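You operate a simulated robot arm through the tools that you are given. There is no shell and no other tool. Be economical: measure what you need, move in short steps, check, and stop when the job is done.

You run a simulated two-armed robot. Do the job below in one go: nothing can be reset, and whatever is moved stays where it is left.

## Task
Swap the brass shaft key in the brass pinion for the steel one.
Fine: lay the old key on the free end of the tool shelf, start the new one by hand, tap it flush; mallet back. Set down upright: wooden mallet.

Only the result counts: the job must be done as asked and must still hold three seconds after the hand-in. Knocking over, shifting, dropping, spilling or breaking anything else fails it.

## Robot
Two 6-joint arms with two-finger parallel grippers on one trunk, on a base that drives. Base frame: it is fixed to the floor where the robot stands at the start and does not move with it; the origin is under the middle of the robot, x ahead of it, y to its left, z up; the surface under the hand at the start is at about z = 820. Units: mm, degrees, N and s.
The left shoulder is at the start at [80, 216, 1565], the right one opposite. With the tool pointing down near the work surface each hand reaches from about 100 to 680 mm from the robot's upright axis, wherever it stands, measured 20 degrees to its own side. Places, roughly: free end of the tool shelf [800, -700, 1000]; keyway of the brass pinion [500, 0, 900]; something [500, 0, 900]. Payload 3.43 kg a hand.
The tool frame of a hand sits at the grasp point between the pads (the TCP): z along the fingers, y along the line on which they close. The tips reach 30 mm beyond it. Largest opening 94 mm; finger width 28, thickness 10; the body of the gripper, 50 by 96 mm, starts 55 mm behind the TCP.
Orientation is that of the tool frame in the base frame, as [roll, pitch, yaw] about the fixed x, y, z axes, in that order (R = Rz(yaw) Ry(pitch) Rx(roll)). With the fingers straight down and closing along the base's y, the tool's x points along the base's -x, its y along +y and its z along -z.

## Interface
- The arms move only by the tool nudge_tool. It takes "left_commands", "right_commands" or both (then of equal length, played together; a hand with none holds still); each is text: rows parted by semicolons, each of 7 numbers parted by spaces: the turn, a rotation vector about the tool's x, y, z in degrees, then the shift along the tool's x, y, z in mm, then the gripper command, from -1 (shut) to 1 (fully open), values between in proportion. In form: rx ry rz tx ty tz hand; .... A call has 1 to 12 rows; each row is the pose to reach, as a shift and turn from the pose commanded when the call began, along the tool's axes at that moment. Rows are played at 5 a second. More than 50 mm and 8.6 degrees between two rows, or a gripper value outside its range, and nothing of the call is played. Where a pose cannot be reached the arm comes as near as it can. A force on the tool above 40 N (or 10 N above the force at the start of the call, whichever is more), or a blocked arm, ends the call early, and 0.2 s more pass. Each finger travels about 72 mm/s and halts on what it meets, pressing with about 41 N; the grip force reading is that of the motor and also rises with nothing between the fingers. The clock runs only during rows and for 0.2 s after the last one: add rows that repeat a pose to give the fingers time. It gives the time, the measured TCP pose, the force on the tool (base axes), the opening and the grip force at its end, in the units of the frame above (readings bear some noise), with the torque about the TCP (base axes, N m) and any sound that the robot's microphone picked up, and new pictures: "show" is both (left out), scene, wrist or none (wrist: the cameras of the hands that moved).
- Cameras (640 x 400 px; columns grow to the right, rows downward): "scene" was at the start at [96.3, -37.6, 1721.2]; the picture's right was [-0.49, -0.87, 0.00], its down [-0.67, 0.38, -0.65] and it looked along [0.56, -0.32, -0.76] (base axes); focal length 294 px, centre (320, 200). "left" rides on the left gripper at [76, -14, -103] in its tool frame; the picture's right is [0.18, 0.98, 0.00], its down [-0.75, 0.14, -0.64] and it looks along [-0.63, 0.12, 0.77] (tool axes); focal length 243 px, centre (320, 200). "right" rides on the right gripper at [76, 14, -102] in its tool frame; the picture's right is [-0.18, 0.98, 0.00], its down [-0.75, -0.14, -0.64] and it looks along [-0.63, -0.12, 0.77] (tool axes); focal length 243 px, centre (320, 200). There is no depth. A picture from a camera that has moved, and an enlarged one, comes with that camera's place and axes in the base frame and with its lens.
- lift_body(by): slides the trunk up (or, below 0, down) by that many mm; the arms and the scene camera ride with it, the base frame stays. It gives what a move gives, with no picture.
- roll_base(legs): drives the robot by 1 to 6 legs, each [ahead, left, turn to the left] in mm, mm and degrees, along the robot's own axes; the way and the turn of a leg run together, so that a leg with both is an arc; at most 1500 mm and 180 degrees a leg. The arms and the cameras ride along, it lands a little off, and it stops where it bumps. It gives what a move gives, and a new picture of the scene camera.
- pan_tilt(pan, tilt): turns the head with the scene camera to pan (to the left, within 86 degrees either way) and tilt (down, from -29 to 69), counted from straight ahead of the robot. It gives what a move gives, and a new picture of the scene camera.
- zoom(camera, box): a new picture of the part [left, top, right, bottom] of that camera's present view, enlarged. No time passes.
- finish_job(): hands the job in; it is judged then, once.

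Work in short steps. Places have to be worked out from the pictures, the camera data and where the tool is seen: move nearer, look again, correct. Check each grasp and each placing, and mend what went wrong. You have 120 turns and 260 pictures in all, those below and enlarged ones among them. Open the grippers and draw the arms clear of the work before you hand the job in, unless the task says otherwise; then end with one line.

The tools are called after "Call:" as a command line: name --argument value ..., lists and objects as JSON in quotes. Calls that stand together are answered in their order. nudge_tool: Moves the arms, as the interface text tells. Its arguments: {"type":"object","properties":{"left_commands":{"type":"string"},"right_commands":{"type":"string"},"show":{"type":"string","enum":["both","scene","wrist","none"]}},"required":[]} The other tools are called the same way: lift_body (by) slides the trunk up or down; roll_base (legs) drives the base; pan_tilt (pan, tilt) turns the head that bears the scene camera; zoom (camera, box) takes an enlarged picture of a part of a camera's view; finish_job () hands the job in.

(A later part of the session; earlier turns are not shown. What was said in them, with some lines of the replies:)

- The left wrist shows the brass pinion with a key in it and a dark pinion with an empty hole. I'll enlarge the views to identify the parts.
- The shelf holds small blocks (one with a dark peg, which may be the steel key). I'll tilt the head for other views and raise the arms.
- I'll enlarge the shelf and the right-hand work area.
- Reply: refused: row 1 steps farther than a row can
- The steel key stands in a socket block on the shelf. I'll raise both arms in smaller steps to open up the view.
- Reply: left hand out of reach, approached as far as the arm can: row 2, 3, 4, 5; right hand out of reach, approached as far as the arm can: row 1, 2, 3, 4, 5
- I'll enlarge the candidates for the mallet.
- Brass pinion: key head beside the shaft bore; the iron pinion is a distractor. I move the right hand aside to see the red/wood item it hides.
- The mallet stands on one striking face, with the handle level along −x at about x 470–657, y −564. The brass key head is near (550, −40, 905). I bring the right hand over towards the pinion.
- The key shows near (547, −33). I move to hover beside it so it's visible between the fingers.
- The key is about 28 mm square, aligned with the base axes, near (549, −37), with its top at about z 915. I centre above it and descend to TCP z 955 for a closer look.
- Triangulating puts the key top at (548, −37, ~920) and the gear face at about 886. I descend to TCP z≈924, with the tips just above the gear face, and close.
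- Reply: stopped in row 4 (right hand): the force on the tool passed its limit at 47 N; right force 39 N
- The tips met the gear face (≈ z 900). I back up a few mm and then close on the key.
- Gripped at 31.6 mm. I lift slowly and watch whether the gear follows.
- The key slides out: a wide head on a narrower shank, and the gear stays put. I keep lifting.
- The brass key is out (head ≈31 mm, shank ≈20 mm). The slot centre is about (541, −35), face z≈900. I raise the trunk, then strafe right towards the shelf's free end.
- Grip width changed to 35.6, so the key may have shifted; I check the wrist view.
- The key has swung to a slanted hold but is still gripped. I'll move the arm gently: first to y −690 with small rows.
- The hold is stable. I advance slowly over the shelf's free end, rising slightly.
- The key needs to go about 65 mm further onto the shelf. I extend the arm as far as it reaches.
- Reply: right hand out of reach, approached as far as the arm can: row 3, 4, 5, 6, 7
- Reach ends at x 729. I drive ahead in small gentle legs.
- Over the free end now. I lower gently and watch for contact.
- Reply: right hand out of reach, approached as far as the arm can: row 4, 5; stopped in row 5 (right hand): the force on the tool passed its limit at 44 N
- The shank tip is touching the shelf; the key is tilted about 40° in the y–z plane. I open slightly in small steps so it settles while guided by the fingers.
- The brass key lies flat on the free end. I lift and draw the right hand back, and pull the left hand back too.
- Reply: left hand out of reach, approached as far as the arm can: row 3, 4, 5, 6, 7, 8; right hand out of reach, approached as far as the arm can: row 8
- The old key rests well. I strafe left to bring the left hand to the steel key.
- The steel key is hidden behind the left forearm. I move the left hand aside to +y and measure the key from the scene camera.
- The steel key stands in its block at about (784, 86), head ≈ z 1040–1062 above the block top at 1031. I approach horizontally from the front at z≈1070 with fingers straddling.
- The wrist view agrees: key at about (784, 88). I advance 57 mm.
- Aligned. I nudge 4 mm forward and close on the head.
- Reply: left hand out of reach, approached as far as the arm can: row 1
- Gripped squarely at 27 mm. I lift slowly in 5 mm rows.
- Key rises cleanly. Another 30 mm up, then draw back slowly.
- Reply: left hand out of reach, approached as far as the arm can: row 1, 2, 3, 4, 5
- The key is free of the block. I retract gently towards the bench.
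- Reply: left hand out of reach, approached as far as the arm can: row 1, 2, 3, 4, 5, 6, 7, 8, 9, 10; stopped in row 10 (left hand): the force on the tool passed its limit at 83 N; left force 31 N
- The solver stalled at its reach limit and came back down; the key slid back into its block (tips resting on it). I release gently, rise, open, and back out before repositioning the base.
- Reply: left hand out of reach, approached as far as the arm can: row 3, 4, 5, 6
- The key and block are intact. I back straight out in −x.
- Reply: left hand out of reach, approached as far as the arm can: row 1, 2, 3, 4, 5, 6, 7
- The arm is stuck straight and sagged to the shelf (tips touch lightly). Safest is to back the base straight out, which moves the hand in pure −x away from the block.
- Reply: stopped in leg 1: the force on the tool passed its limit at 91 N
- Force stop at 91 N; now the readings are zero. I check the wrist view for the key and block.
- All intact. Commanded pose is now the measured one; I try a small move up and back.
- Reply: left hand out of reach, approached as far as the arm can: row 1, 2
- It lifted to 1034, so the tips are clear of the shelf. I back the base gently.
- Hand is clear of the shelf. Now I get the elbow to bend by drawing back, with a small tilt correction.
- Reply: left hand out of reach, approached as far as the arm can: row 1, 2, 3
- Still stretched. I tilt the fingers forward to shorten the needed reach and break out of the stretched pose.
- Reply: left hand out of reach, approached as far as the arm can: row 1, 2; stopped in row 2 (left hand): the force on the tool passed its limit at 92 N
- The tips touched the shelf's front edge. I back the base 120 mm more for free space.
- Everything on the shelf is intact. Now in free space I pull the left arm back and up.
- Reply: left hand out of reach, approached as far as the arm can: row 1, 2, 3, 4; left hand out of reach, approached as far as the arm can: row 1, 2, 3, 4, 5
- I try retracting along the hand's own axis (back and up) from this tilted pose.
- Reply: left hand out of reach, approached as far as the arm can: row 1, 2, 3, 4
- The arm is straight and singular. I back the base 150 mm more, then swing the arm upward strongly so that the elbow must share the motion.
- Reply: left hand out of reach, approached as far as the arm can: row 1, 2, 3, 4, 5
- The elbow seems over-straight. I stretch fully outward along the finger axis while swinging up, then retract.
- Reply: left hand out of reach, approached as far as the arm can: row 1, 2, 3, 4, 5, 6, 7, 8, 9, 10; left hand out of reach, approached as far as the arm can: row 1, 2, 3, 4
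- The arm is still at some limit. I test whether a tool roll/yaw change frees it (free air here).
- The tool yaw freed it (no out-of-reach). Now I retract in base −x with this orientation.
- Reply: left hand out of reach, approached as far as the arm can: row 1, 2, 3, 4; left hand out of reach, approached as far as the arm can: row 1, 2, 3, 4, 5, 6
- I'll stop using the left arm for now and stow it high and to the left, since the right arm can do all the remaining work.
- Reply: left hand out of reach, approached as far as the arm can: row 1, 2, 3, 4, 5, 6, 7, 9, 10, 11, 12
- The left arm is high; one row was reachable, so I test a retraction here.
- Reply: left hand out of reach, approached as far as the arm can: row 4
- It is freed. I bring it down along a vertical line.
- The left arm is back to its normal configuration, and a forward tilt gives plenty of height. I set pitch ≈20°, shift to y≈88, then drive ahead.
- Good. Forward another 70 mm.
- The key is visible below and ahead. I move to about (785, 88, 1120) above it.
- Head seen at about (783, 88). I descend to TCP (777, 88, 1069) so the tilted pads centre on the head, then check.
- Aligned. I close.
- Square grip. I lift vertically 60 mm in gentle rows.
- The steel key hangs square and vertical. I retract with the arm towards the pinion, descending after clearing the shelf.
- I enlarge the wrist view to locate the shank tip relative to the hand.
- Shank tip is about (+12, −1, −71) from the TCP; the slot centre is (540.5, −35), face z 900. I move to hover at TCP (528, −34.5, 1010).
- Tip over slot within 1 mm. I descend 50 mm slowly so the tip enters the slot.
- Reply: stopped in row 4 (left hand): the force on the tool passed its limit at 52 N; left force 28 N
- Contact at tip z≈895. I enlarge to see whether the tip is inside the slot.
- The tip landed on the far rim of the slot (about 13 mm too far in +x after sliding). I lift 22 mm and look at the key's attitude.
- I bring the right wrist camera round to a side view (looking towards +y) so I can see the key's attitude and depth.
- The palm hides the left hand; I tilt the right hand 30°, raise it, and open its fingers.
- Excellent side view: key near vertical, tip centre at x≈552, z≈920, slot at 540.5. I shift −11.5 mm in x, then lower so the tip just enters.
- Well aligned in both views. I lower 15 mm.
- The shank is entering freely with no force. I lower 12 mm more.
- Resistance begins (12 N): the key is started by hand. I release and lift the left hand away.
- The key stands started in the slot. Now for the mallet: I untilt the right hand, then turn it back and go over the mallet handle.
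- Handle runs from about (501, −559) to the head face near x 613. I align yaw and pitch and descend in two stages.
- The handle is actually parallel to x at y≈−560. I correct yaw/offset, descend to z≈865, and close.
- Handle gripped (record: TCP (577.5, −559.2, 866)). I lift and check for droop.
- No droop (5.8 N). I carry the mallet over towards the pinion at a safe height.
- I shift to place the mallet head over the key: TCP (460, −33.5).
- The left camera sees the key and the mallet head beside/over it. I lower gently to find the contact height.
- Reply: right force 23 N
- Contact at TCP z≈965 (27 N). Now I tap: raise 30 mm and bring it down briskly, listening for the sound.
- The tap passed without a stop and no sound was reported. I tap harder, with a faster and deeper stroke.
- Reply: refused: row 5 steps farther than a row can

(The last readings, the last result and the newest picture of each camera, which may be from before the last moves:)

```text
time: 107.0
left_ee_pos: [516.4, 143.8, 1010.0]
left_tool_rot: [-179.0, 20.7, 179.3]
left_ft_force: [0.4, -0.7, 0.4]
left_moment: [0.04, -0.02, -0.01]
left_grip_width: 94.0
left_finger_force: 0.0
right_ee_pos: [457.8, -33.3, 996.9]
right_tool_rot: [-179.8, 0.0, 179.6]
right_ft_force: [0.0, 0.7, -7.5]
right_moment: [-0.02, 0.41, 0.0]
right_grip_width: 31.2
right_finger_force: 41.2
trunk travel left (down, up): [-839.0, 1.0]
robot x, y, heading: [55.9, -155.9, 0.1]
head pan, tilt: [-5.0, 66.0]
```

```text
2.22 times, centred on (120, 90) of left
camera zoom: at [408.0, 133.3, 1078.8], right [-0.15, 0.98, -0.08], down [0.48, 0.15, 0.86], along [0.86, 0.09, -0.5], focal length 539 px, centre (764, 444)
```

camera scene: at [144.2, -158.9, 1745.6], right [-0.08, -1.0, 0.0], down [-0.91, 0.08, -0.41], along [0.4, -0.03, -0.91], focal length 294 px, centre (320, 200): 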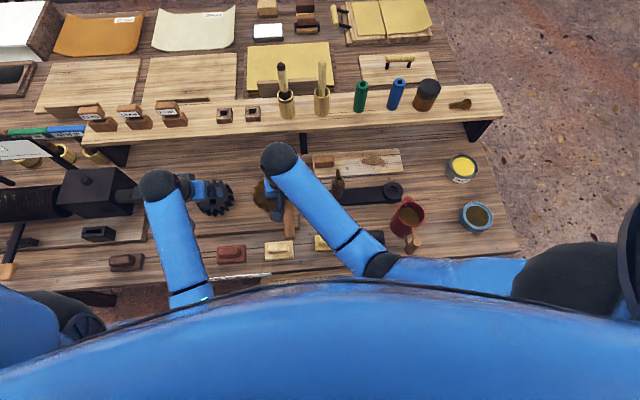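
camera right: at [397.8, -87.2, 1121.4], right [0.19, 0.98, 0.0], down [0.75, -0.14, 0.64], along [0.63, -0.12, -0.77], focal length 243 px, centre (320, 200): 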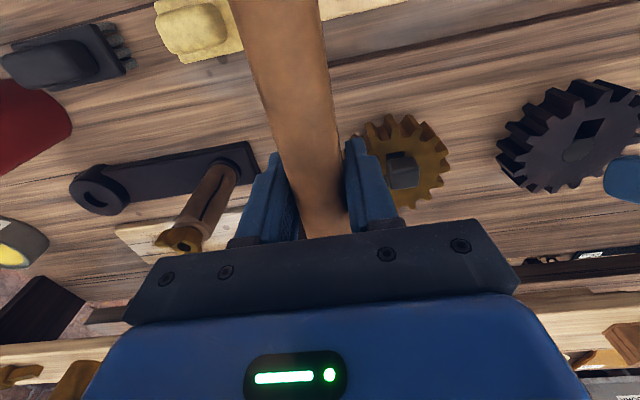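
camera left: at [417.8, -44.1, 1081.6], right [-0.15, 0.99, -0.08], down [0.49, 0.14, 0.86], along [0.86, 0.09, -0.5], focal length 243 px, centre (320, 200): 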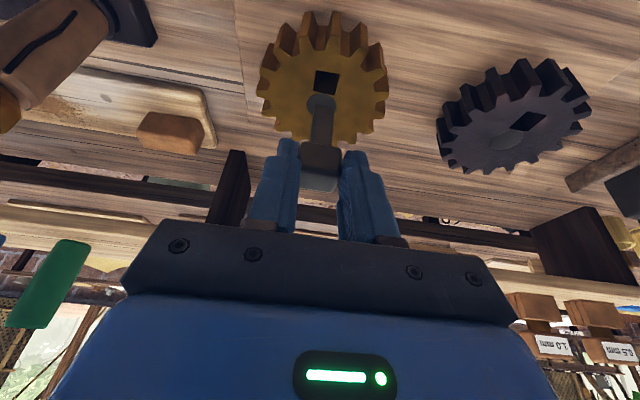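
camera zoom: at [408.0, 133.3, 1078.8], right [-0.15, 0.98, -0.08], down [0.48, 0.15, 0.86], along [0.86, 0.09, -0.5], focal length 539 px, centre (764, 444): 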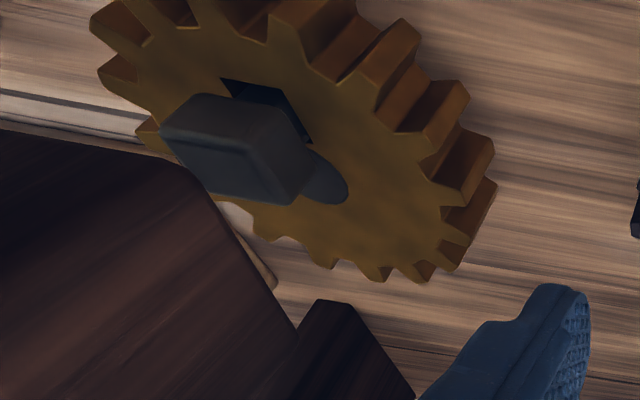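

Call:
nudge_tool --right_commands "0 0 0 0 0 -9 -1;0 0 0 0 0 40 -1;0 0 0 0 0 52 -1;0 0 0 0 0 5 -1" --show "none"

Call:
zoom --camera "left" --box '[0, 0, 240, 180]'

```text
time: 107.8
left_ee_pos: [510.4, 141.1, 1011.7]
left_tool_rot: [-179.0, 21.0, 179.2]
left_ft_force: [-0.2, -0.1, -0.4]
left_moment: [0.01, 0.01, 0.02]
left_grip_width: 94.1
left_finger_force: 0.0
right_ee_pos: [458.2, -31.3, 957.1]
right_tool_rot: [179.5, 1.1, 179.5]
right_ft_force: [-4.7, -4.4, 18.9]
right_moment: [-0.41, -1.23, -0.34]
right_grip_width: 31.3
right_finger_force: 40.8
trunk travel left (down, up): [-839.0, 1.0]
robot x, y, heading: [53.9, -156.8, -0.3]
head pan, tilt: [-5.0, 66.0]
stopped in row 4 (right hand): the force on the tool passed its limit at 43 N (the readings are from after the stop); the commanded pose is now the measured one
```

```text
2.22 times, centred on (120, 90) of left
camera zoom: at [402.3, 131.0, 1081.6], right [-0.15, 0.98, -0.08], down [0.48, 0.14, 0.87], along [0.87, 0.09, -0.49], focal length 539 px, centre (764, 444)
```

zoom: 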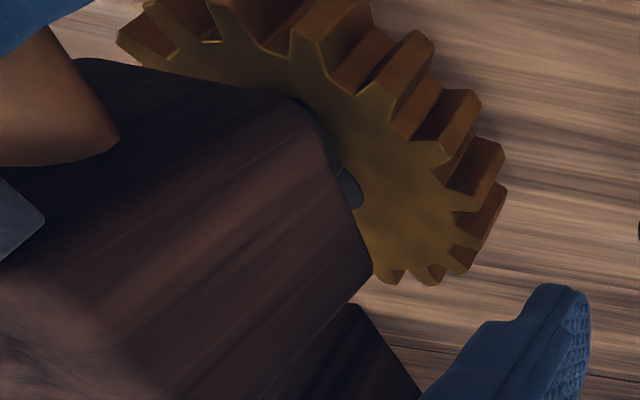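

Stopped at 43 N with the mallet on the key. I raise and inspect the key depth.

Call:
nudge_tool --right_commands "0 0 0 0 0 -20 -1;0 0 0 0 0 -45 -1" --show "none"

Call:
zoom --camera "left" --box '[0, 0, 240, 180]'

```text
time: 108.4
left_ee_pos: [513.6, 142.5, 1010.3]
left_tool_rot: [-179.0, 20.8, 179.3]
left_ft_force: [-0.8, 0.5, 1.1]
left_moment: [-0.05, -0.03, 0.02]
left_grip_width: 94.0
left_finger_force: 0.1
right_ee_pos: [459.0, -31.8, 997.2]
right_tool_rot: [179.9, 0.5, 179.5]
right_ft_force: [-0.3, -0.3, -5.7]
right_moment: [0.0, 0.42, -0.01]
right_grip_width: 30.9
right_finger_force: 40.9
trunk travel left (down, up): [-839.0, 1.0]
robot x, y, heading: [52.9, -153.6, 0.3]
head pan, tilt: [-5.0, 66.0]
```

```text
2.22 times, centred on (120, 90) of left
camera zoom: at [406.0, 132.8, 1079.8], right [-0.15, 0.98, -0.08], down [0.48, 0.15, 0.87], along [0.86, 0.09, -0.49], focal length 539 px, centre (764, 444)
```

zoom: 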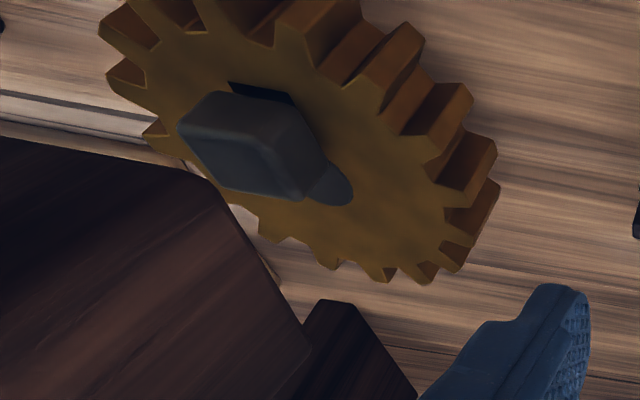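

The key went deeper. I tap again.

Call:
nudge_tool --right_commands "0 0 0 0 0 -6 -1;0 0 0 0 0 43 -1;0 0 0 0 0 56 -1;0 0 0 0 0 60 -1" --show "none"

Call:
nudge_tool --right_commands "0 0 0 0 0 -20 -1;0 0 0 0 0 -45 -1" --show "none"

Call:
zoom --camera "left" --box '[0, 0, 240, 180]'

```text
time: 109.1
left_ee_pos: [511.8, 141.4, 1012.1]
left_tool_rot: [-179.0, 21.1, 179.2]
left_ft_force: [0.2, -0.1, -0.5]
left_moment: [0.01, 0.01, 0.0]
left_grip_width: 94.0
left_finger_force: 0.1
right_ee_pos: [460.4, -28.8, 955.0]
right_tool_rot: [179.4, 1.3, 179.5]
right_ft_force: [-7.6, -2.2, 6.4]
right_moment: [-0.22, -0.38, -0.2]
right_grip_width: 31.0
right_finger_force: 41.2
trunk travel left (down, up): [-839.0, 1.0]
robot x, y, heading: [56.2, -156.8, 0.1]
head pan, tilt: [-5.0, 66.0]
stopped in row 3 (right hand): the force on the tool passed its limit at 47 N (the readings are from after the stop); the commanded pose is now the measured one
```

```text
time: 109.7
left_ee_pos: [514.6, 142.8, 1010.0]
left_tool_rot: [-179.0, 21.0, 179.3]
left_ft_force: [-0.3, -0.3, -0.8]
left_moment: [-0.01, 0.03, 0.01]
left_grip_width: 94.0
left_finger_force: 0.1
right_ee_pos: [461.4, -28.5, 1001.2]
right_tool_rot: [179.4, 1.2, 179.5]
right_ft_force: [-0.2, 0.2, -6.1]
right_moment: [0.01, 0.41, 0.02]
right_grip_width: 31.0
right_finger_force: 40.7
trunk travel left (down, up): [-839.0, 1.0]
robot x, y, heading: [51.2, -155.6, 0.0]
head pan, tilt: [-5.0, 66.0]
```

```text
2.22 times, centred on (120, 90) of left
camera zoom: at [406.0, 132.5, 1079.9], right [-0.15, 0.98, -0.08], down [0.48, 0.15, 0.87], along [0.86, 0.09, -0.49], focal length 539 px, centre (764, 444)
```

zoom: 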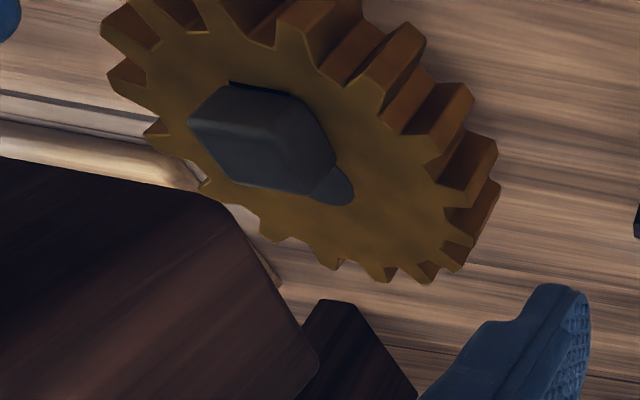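

Nearly flush; only a sliver of slot remains. Another tap, re-centred.

Call:
nudge_tool --right_commands "0 1 0 0 -4 -4 -1;0 1 0 0 -4 45 -1;0 1 0 0 -4 60 -1;0 1 0 0 -4 66 -1" --show "none"

Call:
nudge_tool --right_commands "0 0 0 0 0 -20 -1;0 0 0 0 0 -45 -1" --show "none"

Call:
zoom --camera "left" --box '[20, 0, 180, 120]'

```text
time: 110.4
left_ee_pos: [514.0, 141.9, 1011.3]
left_tool_rot: [-179.1, 21.0, 179.2]
left_ft_force: [0.8, 0.4, 0.0]
left_moment: [0.02, 0.0, -0.01]
left_grip_width: 94.1
left_finger_force: 0.1
right_ee_pos: [462.7, -33.0, 956.7]
right_tool_rot: [179.4, 0.4, 179.4]
right_ft_force: [-3.6, -1.2, 1.3]
right_moment: [-0.14, 0.01, -0.11]
right_grip_width: 30.6
right_finger_force: 41.1
trunk travel left (down, up): [-839.0, 1.0]
robot x, y, heading: [54.4, -159.0, -0.1]
head pan, tilt: [-5.0, 66.0]
stopped in row 3 (right hand): the force on the tool passed its limit at 54 N (the readings are from after the stop); the commanded pose is now the measured one
```

```text
time: 111.0
left_ee_pos: [515.3, 143.0, 1010.3]
left_tool_rot: [-179.0, 20.8, 179.1]
left_ft_force: [-0.7, -0.8, -0.2]
left_moment: [0.04, -0.01, -0.02]
left_grip_width: 94.1
left_finger_force: 0.0
right_ee_pos: [464.3, -34.1, 1000.9]
right_tool_rot: [179.4, 0.3, 179.4]
right_ft_force: [0.2, -0.8, -6.4]
right_moment: [-0.01, 0.36, 0.02]
right_grip_width: 31.0
right_finger_force: 41.5
trunk travel left (down, up): [-839.0, 1.0]
robot x, y, heading: [55.5, -156.0, 0.1]
head pan, tilt: [-5.0, 66.0]
```

```text
3.33 times, centred on (100, 60) of left
camera zoom: at [406.8, 132.5, 1079.7], right [-0.15, 0.98, -0.08], down [0.48, 0.15, 0.87], along [0.86, 0.09, -0.49], focal length 809 px, centre (1053, 667)
```

zoom: 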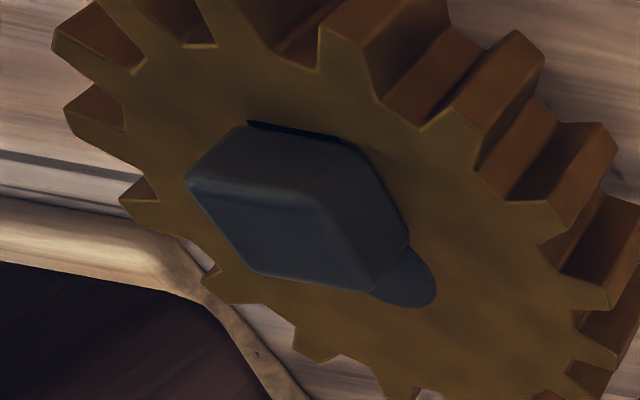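

No further movement: head top now ≈ z 920, the same height I measured for the seated brass key, so it is seated. I carry the mallet back along the same path.

Call:
nudge_tool --right_commands "0 0 0 0 0 -19 -1;0 0 0 -8 -30 -19 -1;0 0 0 -18 -74 -19 -1;0 0 0 -28 -118 -19 -1;0 0 0 -38 -162 -19 -1;0 0 0 -48 -206 -19 -1;0 0 0 -58 -250 -19 -1;0 0 0 -68 -294 -19 -1;0 0 0 -78 -338 -19 -1;0 0 0 -88 -382 -19 -1;0 0 0 -98 -426 -19 -1;0 0 0 -106 -466 -19 -1" --show "scene"

Call:
zoom --camera "scene" --box '[220, 150, 340, 240]'

```text
time: 113.6
left_ee_pos: [515.6, 141.3, 1011.1]
left_tool_rot: [-179.1, 20.7, 179.1]
left_ft_force: [-0.8, 0.1, -0.3]
left_moment: [0.03, -0.01, 0.05]
left_grip_width: 93.8
left_finger_force: 0.1
right_ee_pos: [568.2, -503.5, 1016.4]
right_tool_rot: [179.3, 0.1, 179.5]
right_ft_force: [1.0, -0.7, -6.9]
right_moment: [0.03, 0.45, 0.01]
right_grip_width: 30.8
right_finger_force: 41.1
trunk travel left (down, up): [-839.0, 1.0]
robot x, y, heading: [51.0, -155.4, -0.3]
head pan, tilt: [-5.0, 66.0]
camera scene: at [144.3, -162.1, 1745.6], right [-0.08, -1.0, 0.0], down [-0.91, 0.08, -0.41], along [0.4, -0.03, -0.91], focal length 294 px, centre (320, 200)
```

scene: 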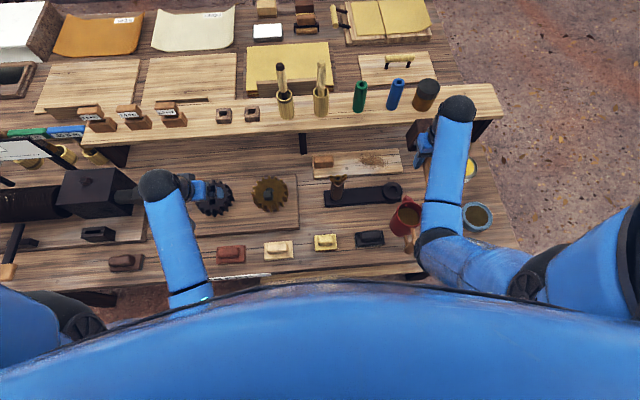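

```text
4.44 times, centred on (280, 195) of scene
camera zoom: at [144.3, -162.1, 1745.6], right [-0.08, -1.0, 0.0], down [-0.91, 0.08, -0.41], along [0.4, -0.03, -0.91], focal length 1306 px, centre (498, 222)
```

zoom: 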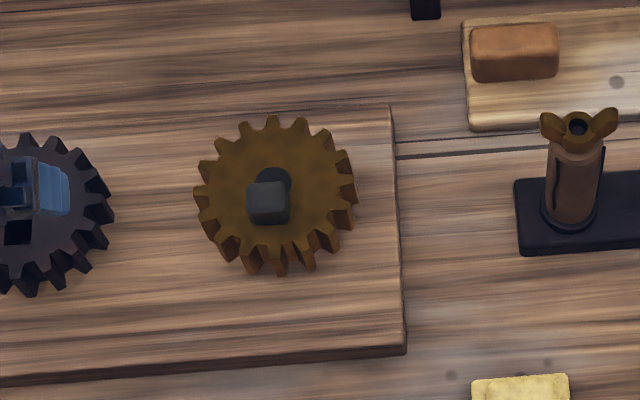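

The key now covers the slot. I check the mallet's attitude before setting it down.

Call:
zoom --camera "scene" --box '[380, 80, 500, 180]'

Call:
zoom --camera "right" --box '[0, 0, 640, 400]'

```text
4.00 times, centred on (440, 130) of scene
camera zoom: at [144.3, -162.1, 1745.6], right [-0.08, -1.0, 0.0], down [-0.91, 0.08, -0.41], along [0.4, -0.03, -0.91], focal length 1176 px, centre (-160, 480)
```

zoom: 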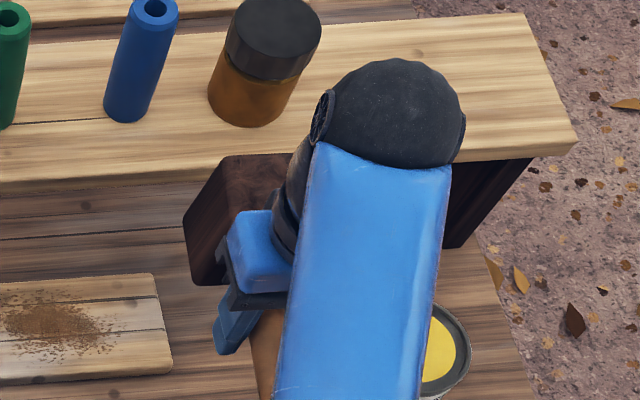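

```text
1.00 times, centred on (320, 200) of right (not enlarged: the box is as wide or as high as the picture)
camera zoom: at [492.2, -489.9, 1118.3], right [0.19, 0.98, 0.01], down [0.75, -0.16, 0.64], along [0.63, -0.11, -0.77], focal length 243 px, centre (320, 200)
```

zoom: 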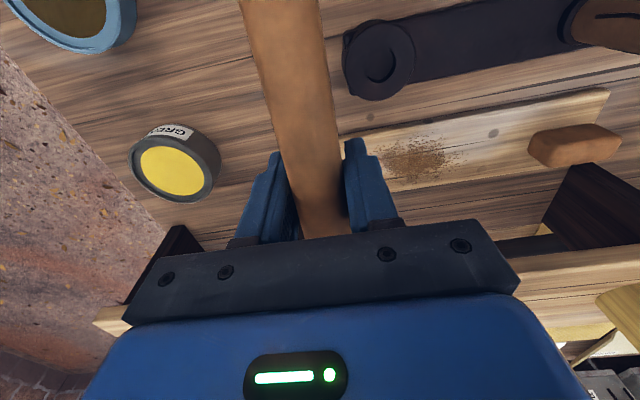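

The handle's apparent width shows that the mallet pitched about 12° in the grip (tail low). I tilt the tool back 12.5° to level it, move to y −559, and raise the left hand a bit before lowering the trunk for reach.

Call:
nudge_tool --right_commands "0 4 0 -3 -14 0 -1;0 8 0 -6 -28 0 -1;0 12.5 0 -9 -42 0 -1;0 12.5 0 -9 -56 0 -1" --left_commands "0 0 0 -5 10 -13 1;0 0 0 -10 20 -26 1;0 0 0 -14 30 -38 1;0 0 0 -14 30 -38 1" --show "wrist"

Call:
lift_body --by -60

```text
time: 114.6
left_ee_pos: [516.6, 172.9, 1049.7]
left_tool_rot: [-179.1, 20.8, 179.2]
left_ft_force: [0.1, -0.8, 0.0]
left_moment: [0.01, -0.03, -0.01]
left_grip_width: 93.8
left_finger_force: 0.0
right_ee_pos: [575.9, -557.3, 1016.2]
right_tool_rot: [179.3, -12.2, 179.6]
right_ft_force: [0.1, -0.4, -6.9]
right_moment: [0.0, 0.44, -0.01]
right_grip_width: 31.0
right_finger_force: 41.1
trunk travel left (down, up): [-839.0, 1.0]
robot x, y, heading: [56.7, -155.7, 0.0]
head pan, tilt: [-5.0, 66.0]
camera right: at [524.6, -544.0, 1132.2], right [0.19, 0.98, -0.03], down [0.87, -0.15, 0.46], along [0.45, -0.11, -0.89], focal length 243 px, centre (320, 200)
camera left: at [408.2, 163.1, 1119.2], right [-0.15, 0.98, -0.08], down [0.48, 0.15, 0.87], along [0.86, 0.09, -0.5], focal length 243 px, centre (320, 200)
```

right: 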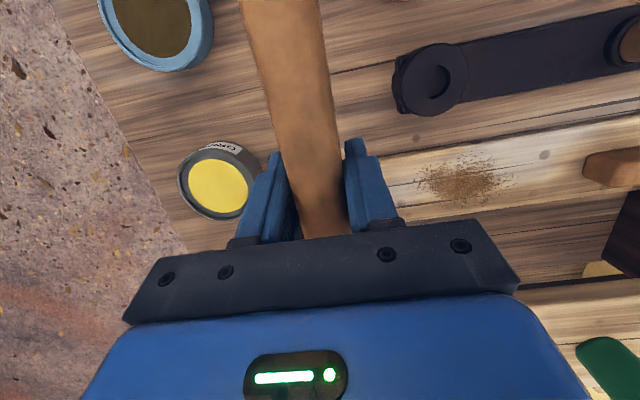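
left: 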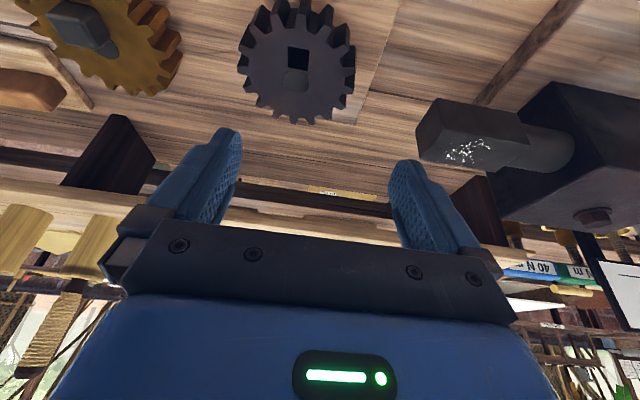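

```text
time: 115.6
left_ee_pos: [515.9, 172.2, 990.6]
left_tool_rot: [-179.0, 20.7, 179.2]
left_ft_force: [-0.5, 0.0, -0.5]
left_moment: [-0.01, -0.03, 0.0]
left_grip_width: 94.2
left_finger_force: 0.1
right_ee_pos: [575.5, -557.5, 956.2]
right_tool_rot: [179.4, -12.3, 179.6]
right_ft_force: [0.1, 0.3, -6.2]
right_moment: [0.01, 0.44, 0.03]
right_grip_width: 31.1
right_finger_force: 41.1
trunk travel left (down, up): [-779.0, 61.0]
robot x, y, heading: [53.8, -156.1, 0.1]
head pan, tilt: [-5.0, 66.0]
```

Handle is now level within ~2°. I lower to just above the table.

Call:
nudge_tool --right_commands "0 0 0 -6.6 -0.6 27 -1;0 0 0 -13.2 -1.2 54 -1;0 0 0 -18.4 -1.7 76 -1;0 0 0 -18.4 -1.7 76 -1" --show "scene"

Call:
zoom --camera "scene" --box '[380, 100, 500, 220]'

```text
time: 116.6
left_ee_pos: [517.5, 172.8, 988.8]
left_tool_rot: [-179.1, 20.7, 179.3]
left_ft_force: [0.1, -0.6, -0.1]
left_moment: [-0.02, -0.02, -0.02]
left_grip_width: 94.0
left_finger_force: 0.0
right_ee_pos: [578.0, -556.6, 876.9]
right_tool_rot: [179.3, -12.3, 179.6]
right_ft_force: [0.1, 0.7, -6.8]
right_moment: [0.02, 0.43, 0.02]
right_grip_width: 30.9
right_finger_force: 40.9
trunk travel left (down, up): [-779.0, 61.0]
robot x, y, heading: [52.9, -156.8, -0.0]
head pan, tilt: [-5.0, 66.0]
camera scene: at [143.6, -160.5, 1685.7], right [-0.08, -1.0, 0.0], down [-0.91, 0.08, -0.41], along [0.4, -0.03, -0.91], focal length 294 px, centre (320, 200)
```

scene: 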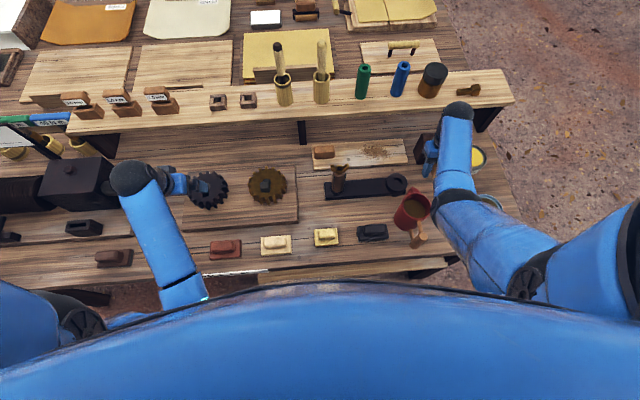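

```text
3.33 times, centred on (440, 160) of scene
camera zoom: at [143.6, -160.5, 1685.7], right [-0.08, -1.0, 0.0], down [-0.91, 0.08, -0.41], along [0.4, -0.03, -0.91], focal length 980 px, centre (-80, 333)
```

zoom: 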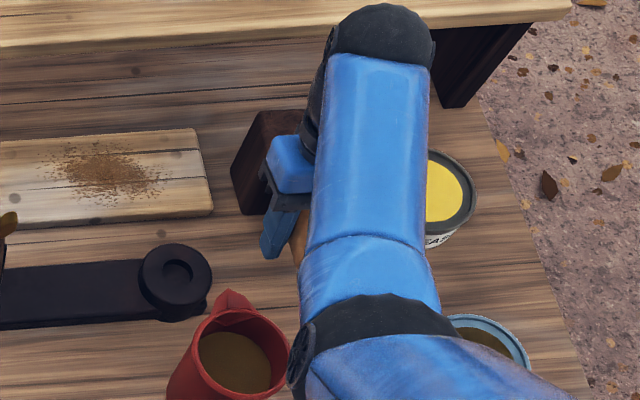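

Lowering gently to contact.

Call:
nudge_tool --right_commands "0 0 0 -0.9 -2 4 -1;0 0 0 -1.7 -2 8 -1;0 0 0 -2.2 -2 10 -1;0 0 0 -2.6 -2 12 -1" --show "wrist"

```text
time: 117.6
left_ee_pos: [514.5, 174.8, 990.1]
left_tool_rot: [-178.8, 20.9, 179.3]
left_ft_force: [0.1, -0.2, 0.2]
left_moment: [-0.04, 0.0, 0.01]
left_grip_width: 94.1
left_finger_force: 0.0
right_ee_pos: [577.1, -558.1, 867.8]
right_tool_rot: [179.5, -11.8, 179.6]
right_ft_force: [-0.6, 1.4, 14.4]
right_moment: [-0.01, -1.76, 0.14]
right_grip_width: 31.0
right_finger_force: 41.3
trunk travel left (down, up): [-779.0, 61.0]
robot x, y, heading: [53.6, -158.0, 0.3]
head pan, tilt: [-5.0, 66.0]
camera right: at [525.5, -544.6, 983.9], right [0.19, 0.98, -0.03], down [0.87, -0.15, 0.47], along [0.46, -0.11, -0.88], focal length 243 px, centre (320, 200)
```

right: 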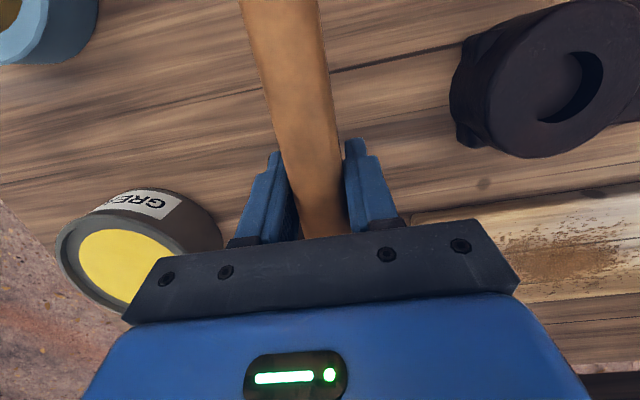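

Contact at 868, matching the original height. I release and lift straight up.

Call:
nudge_tool --right_commands "0 0 0 0 0 -1 -0.3;0 0 0 0 0 -1 -0.25;0 0 0 0 0 -1 0.2;0 0 0 0 0 -1 1;0 0 0 4 0 -20 1;0 0 0 11 0 -50 1;0 0 0 19 0 -90 1;0 0 0 28 0 -130 1"

Call:
zoom --camera "right" --box '[160, 0, 480, 220]'

```text
time: 119.4
left_ee_pos: [516.3, 174.4, 988.8]
left_tool_rot: [-179.0, 20.8, 179.3]
left_ft_force: [0.5, -0.5, -0.1]
left_moment: [0.02, -0.02, 0.01]
left_grip_width: 93.8
left_finger_force: 0.0
right_ee_pos: [582.3, -564.4, 989.1]
right_tool_rot: [179.4, -12.3, 179.6]
right_ft_force: [0.6, -0.2, 0.3]
right_moment: [0.01, 0.0, -0.04]
right_grip_width: 94.4
right_finger_force: 0.1
right hand out of reach, approached as far as the arm can: row 8
trunk travel left (down, up): [-779.0, 61.0]
robot x, y, heading: [49.7, -155.9, 0.2]
head pan, tilt: [-5.0, 66.0]
camera scene: at [142.6, -159.7, 1685.7], right [-0.08, -1.0, 0.0], down [-0.91, 0.08, -0.41], along [0.41, -0.03, -0.91], focal length 294 px, centre (320, 200)
camera right: at [531.6, -550.1, 1105.6], right [0.19, 0.98, -0.03], down [0.87, -0.16, 0.46], along [0.45, -0.11, -0.89], focal length 243 px, centre (320, 200)
```

scene: 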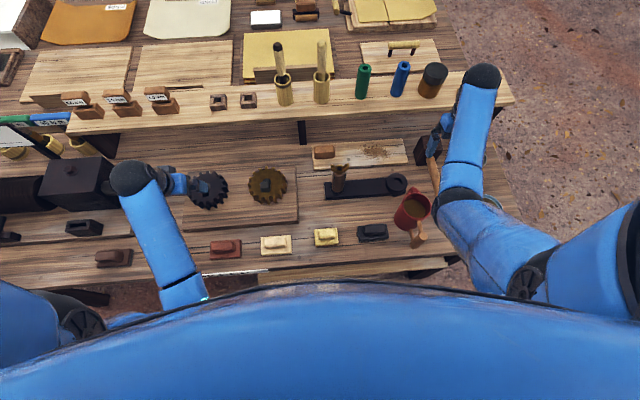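
right: 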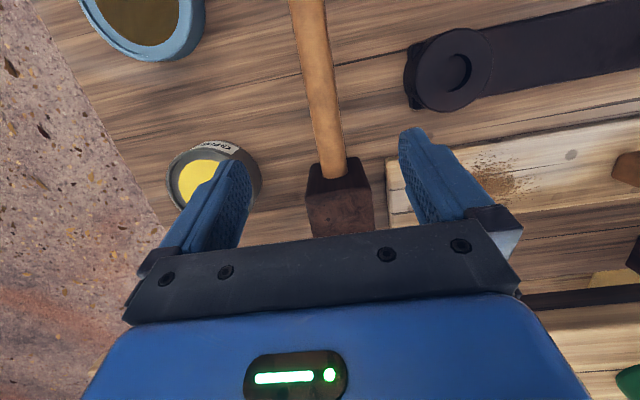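

```text
1.82 times, centred on (320, 110) of right
camera zoom: at [531.6, -550.1, 1105.6], right [0.19, 0.98, -0.03], down [0.87, -0.16, 0.46], along [0.45, -0.11, -0.89], focal length 441 px, centre (320, 364)
```

zoom: 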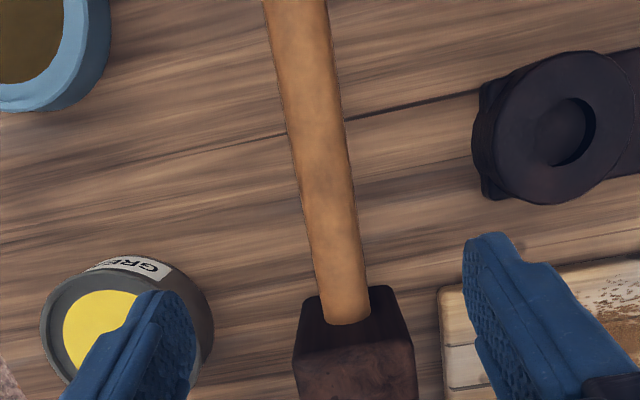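

The mallet stands upright at its place. I untilt and draw the right hand back.

Call:
nudge_tool --right_commands "0 -4 0 20 0 2 1;0 -8 0 45 0 5 1;0 -12 0 70 0 8 1;0 -12 0 100 0 12 1;0 -12 0 130 0 16 1"

Call:
zoom --camera "scene" --box '[370, 60, 510, 260]'

Call:
zoom --camera "left" --box '[0, 0, 240, 150]'

```text
time: 120.6
left_ee_pos: [515.4, 173.5, 990.1]
left_tool_rot: [-179.0, 20.8, 179.2]
left_ft_force: [-0.8, 0.3, 0.0]
left_moment: [-0.03, 0.03, -0.01]
left_grip_width: 94.0
left_finger_force: 0.0
right_ee_pos: [455.6, -564.6, 986.8]
right_tool_rot: [179.4, 0.0, 179.5]
right_ft_force: [0.5, 0.1, 0.5]
right_moment: [-0.01, -0.01, -0.03]
right_grip_width: 93.9
right_finger_force: 0.0
right hand out of reach, approached as far as the arm can: row 4, 5
trunk travel left (down, up): [-779.0, 61.0]
robot x, y, heading: [56.4, -152.5, 0.3]
head pan, tilt: [-5.0, 66.0]
camera scene: at [140.9, -159.7, 1685.9], right [-0.08, -1.0, 0.0], down [-0.91, 0.08, -0.41], along [0.41, -0.03, -0.91], focal length 294 px, centre (320, 200)
camera right: at [380.4, -550.6, 1088.2], right [0.19, 0.98, 0.01], down [0.75, -0.15, 0.64], along [0.63, -0.12, -0.77], focal length 243 px, centre (320, 200)
```

scene: 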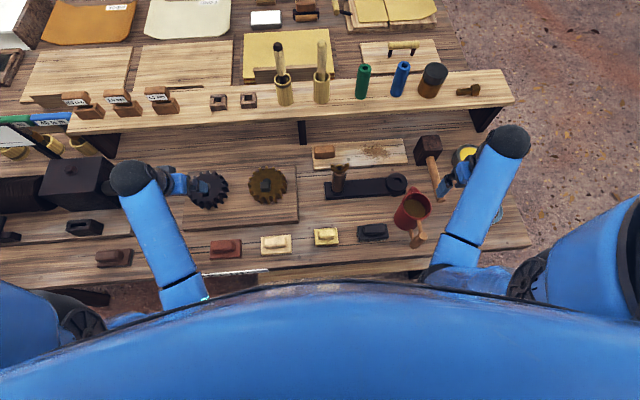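
right: 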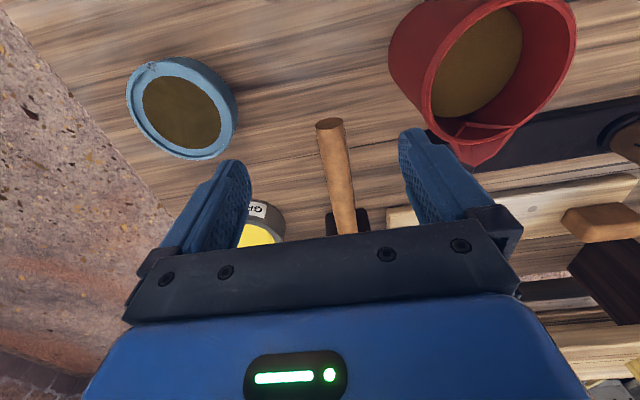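

```text
2.00 times, centred on (440, 160) of scene
camera zoom: at [140.9, -159.7, 1685.9], right [-0.08, -1.0, 0.0], down [-0.91, 0.08, -0.41], along [0.41, -0.03, -0.91], focal length 588 px, centre (80, 280)
```

zoom: 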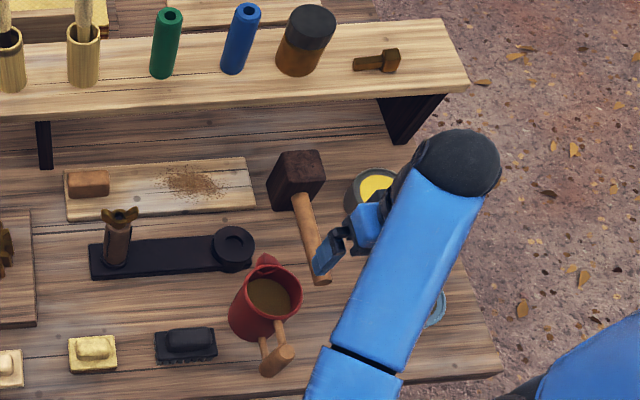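

```text
2.67 times, centred on (120, 75) of left
camera zoom: at [406.6, 163.6, 1059.3], right [-0.15, 0.98, -0.08], down [0.48, 0.15, 0.87], along [0.86, 0.09, -0.49], focal length 647 px, centre (853, 533)
```

zoom: 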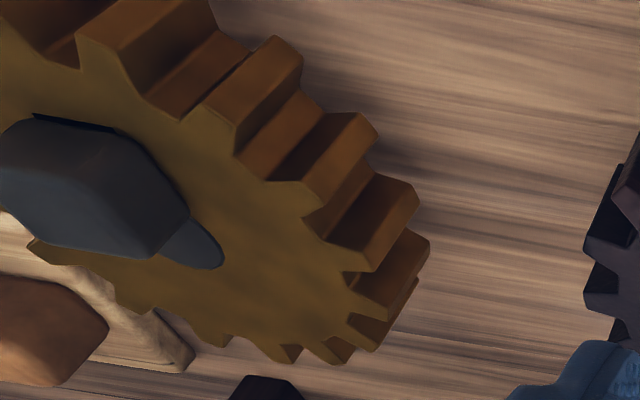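

All in place. To confirm that the key is fully flush, I take a low side view with the left wrist camera (turning it inward).

Call:
nudge_tool --left_commands "2.77 0 7.27 1 -13 0 1;5.5 0 14.5 2 -26 0 1;8.3 0 21.8 3 -38 1 1;11.1 0 29.1 4 -51 1 1;13.8 0 36.3 5 -64 1 1;16.6 0 43.6 6 -77 1 1;19.4 0 50.9 7 -90 2 1;22.2 0 58.2 8 -103 2 1;24.9 0 65.4 9 -115 2 1" --show "wrist"

```text
time: 122.6
left_ee_pos: [507.6, 57.6, 986.3]
left_tool_rot: [-179.6, 21.7, 108.9]
left_ft_force: [-0.6, 0.0, -0.8]
left_moment: [0.01, 0.02, -0.01]
left_grip_width: 93.9
left_finger_force: 0.1
right_ee_pos: [456.3, -564.4, 986.1]
right_tool_rot: [179.6, -0.1, 179.5]
right_ft_force: [-0.4, 0.5, -0.1]
right_moment: [0.0, 0.03, 0.0]
right_grip_width: 94.0
right_finger_force: 0.0
trunk travel left (down, up): [-779.0, 61.0]
robot x, y, heading: [53.9, -153.9, -0.1]
head pan, tilt: [-5.0, 66.0]
camera left: at [458.2, 157.1, 1054.4], right [0.88, 0.48, -0.07], down [0.29, -0.39, 0.87], along [0.39, -0.79, -0.48], focal length 243 px, centre (320, 200)
```

left: 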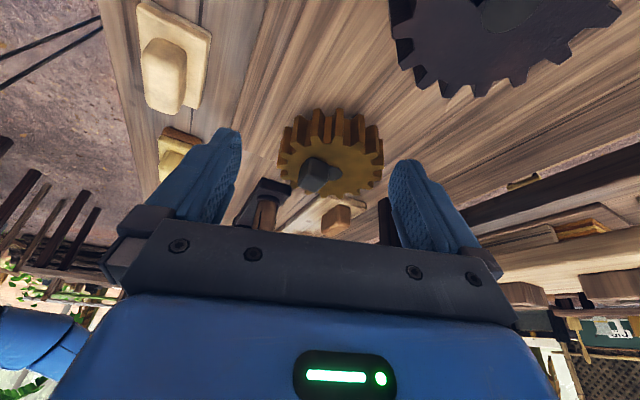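

Call:
nudge_tool --left_commands "0 -8 0 0 0 0 1;0 -16 0 0 0 0 1;0 -24 0 0 0 0 1" --show "none"

Call:
zoom --camera "left" --box '[240, 60, 420, 190]'

```text
time: 123.4
left_ee_pos: [505.9, 59.3, 986.4]
left_tool_rot: [-179.5, 45.7, 109.3]
left_ft_force: [0.3, -0.3, 0.2]
left_moment: [-0.01, -0.02, 0.04]
left_grip_width: 93.9
left_finger_force: 0.1
right_ee_pos: [455.9, -564.1, 984.8]
right_tool_rot: [179.5, -0.1, 179.4]
right_ft_force: [0.1, -0.5, -0.6]
right_moment: [0.01, -0.01, 0.0]
right_grip_width: 93.9
right_finger_force: 0.0
trunk travel left (down, up): [-779.0, 61.0]
robot x, y, heading: [54.1, -154.5, 0.1]
head pan, tilt: [-5.0, 66.0]
```

```text
3.08 times, centred on (330, 125) of left
camera zoom: at [451.6, 175.1, 1003.7], right [0.89, 0.44, -0.14], down [0.16, -0.01, 0.99], along [0.43, -0.9, -0.08], focal length 746 px, centre (289, 431)
```

zoom: 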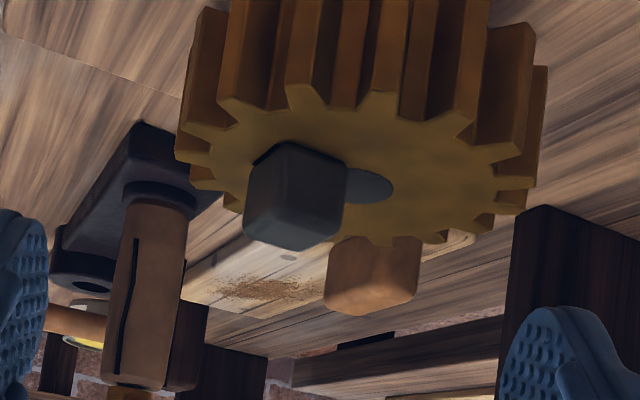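

Call:
zoom --camera "left" --box '[295, 85, 355, 145]'

```text
6.67 times, centred on (325, 115) of left
camera zoom: at [451.6, 175.1, 1003.7], right [0.89, 0.44, -0.14], down [0.16, -0.01, 0.99], along [0.43, -0.9, -0.08], focal length 1618 px, centre (287, 767)
```

zoom: 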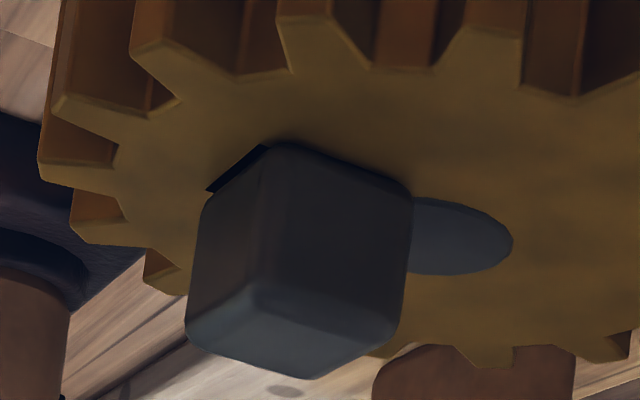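

The head sits flush on the gear face with no gap. I back the robot away with open grippers to clear the work.

Call:
roll_base --legs '[[-300, 0, 0]]'

Call:
pan_tilt --pan -10 --tilt 45

```text
time: 125.4
left_ee_pos: [210.7, 58.1, 986.3]
left_tool_rot: [-179.3, 45.7, 109.4]
left_ft_force: [0.0, 0.8, 0.4]
left_moment: [-0.02, -0.01, -0.01]
left_grip_width: 94.0
left_finger_force: 0.0
right_ee_pos: [160.7, -565.2, 983.2]
right_tool_rot: [179.5, -0.1, 179.4]
right_ft_force: [-0.3, -0.2, 0.2]
right_moment: [0.05, 0.01, 0.0]
right_grip_width: 93.7
right_finger_force: 0.1
trunk travel left (down, up): [-779.0, 61.0]
robot x, y, heading: [-242.1, -157.2, 0.4]
head pan, tilt: [-5.0, 66.0]
camera scene: at [-151.8, -160.5, 1685.5], right [-0.08, -1.0, 0.0], down [-0.91, 0.08, -0.4], along [0.4, -0.03, -0.91], focal length 294 px, centre (320, 200)
```

scene: 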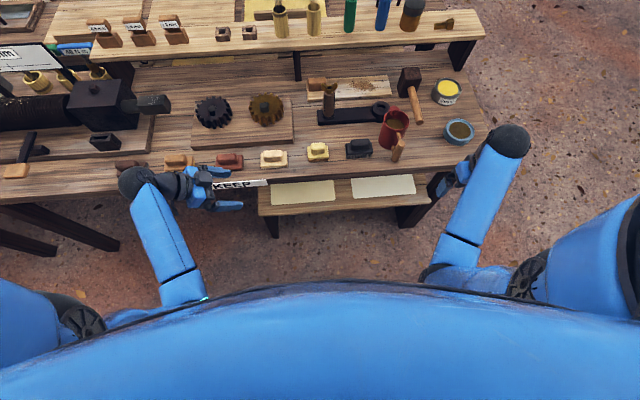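

```text
time: 126.3
left_ee_pos: [207.5, 58.5, 986.6]
left_tool_rot: [-179.5, 45.7, 109.2]
left_ft_force: [-0.7, 0.8, -0.4]
left_moment: [-0.01, -0.03, 0.06]
left_grip_width: 93.9
left_finger_force: 0.0
right_ee_pos: [158.4, -565.8, 984.7]
right_tool_rot: [179.5, -0.1, 179.5]
right_ft_force: [-0.1, -0.5, 0.6]
right_moment: [-0.01, -0.01, -0.01]
right_grip_width: 93.9
right_finger_force: 0.0
trunk travel left (down, up): [-779.0, 61.0]
robot x, y, heading: [-244.8, -154.3, 0.1]
head pan, tilt: [-10.0, 45.0]
camera scene: at [-135.3, -169.3, 1711.9], right [-0.17, -0.99, 0.0], down [-0.7, 0.12, -0.71], along [0.7, -0.12, -0.71], focal length 294 px, centre (320, 200)
```

scene: 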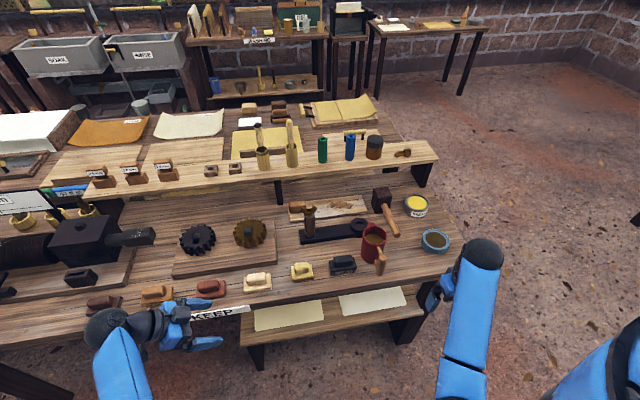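

The view is clear: brass key on the shelf's free end, steel key seated in the brass pinion, mallet standing in its place, everything else undisturbed. I hand in the job.

Call:
finish_job

```text
The job is handed in.
```

I swapped the keys: the steel key is tapped flush in the brass pinion, the brass key lies on the free end of the tool shelf, and the mallet stands upright at its original spot. On the way, the left hand bumped the shelf twice, the steel key slipped back into its block once, and I pressed on the gear face once; the last views showed nothing else out of place.
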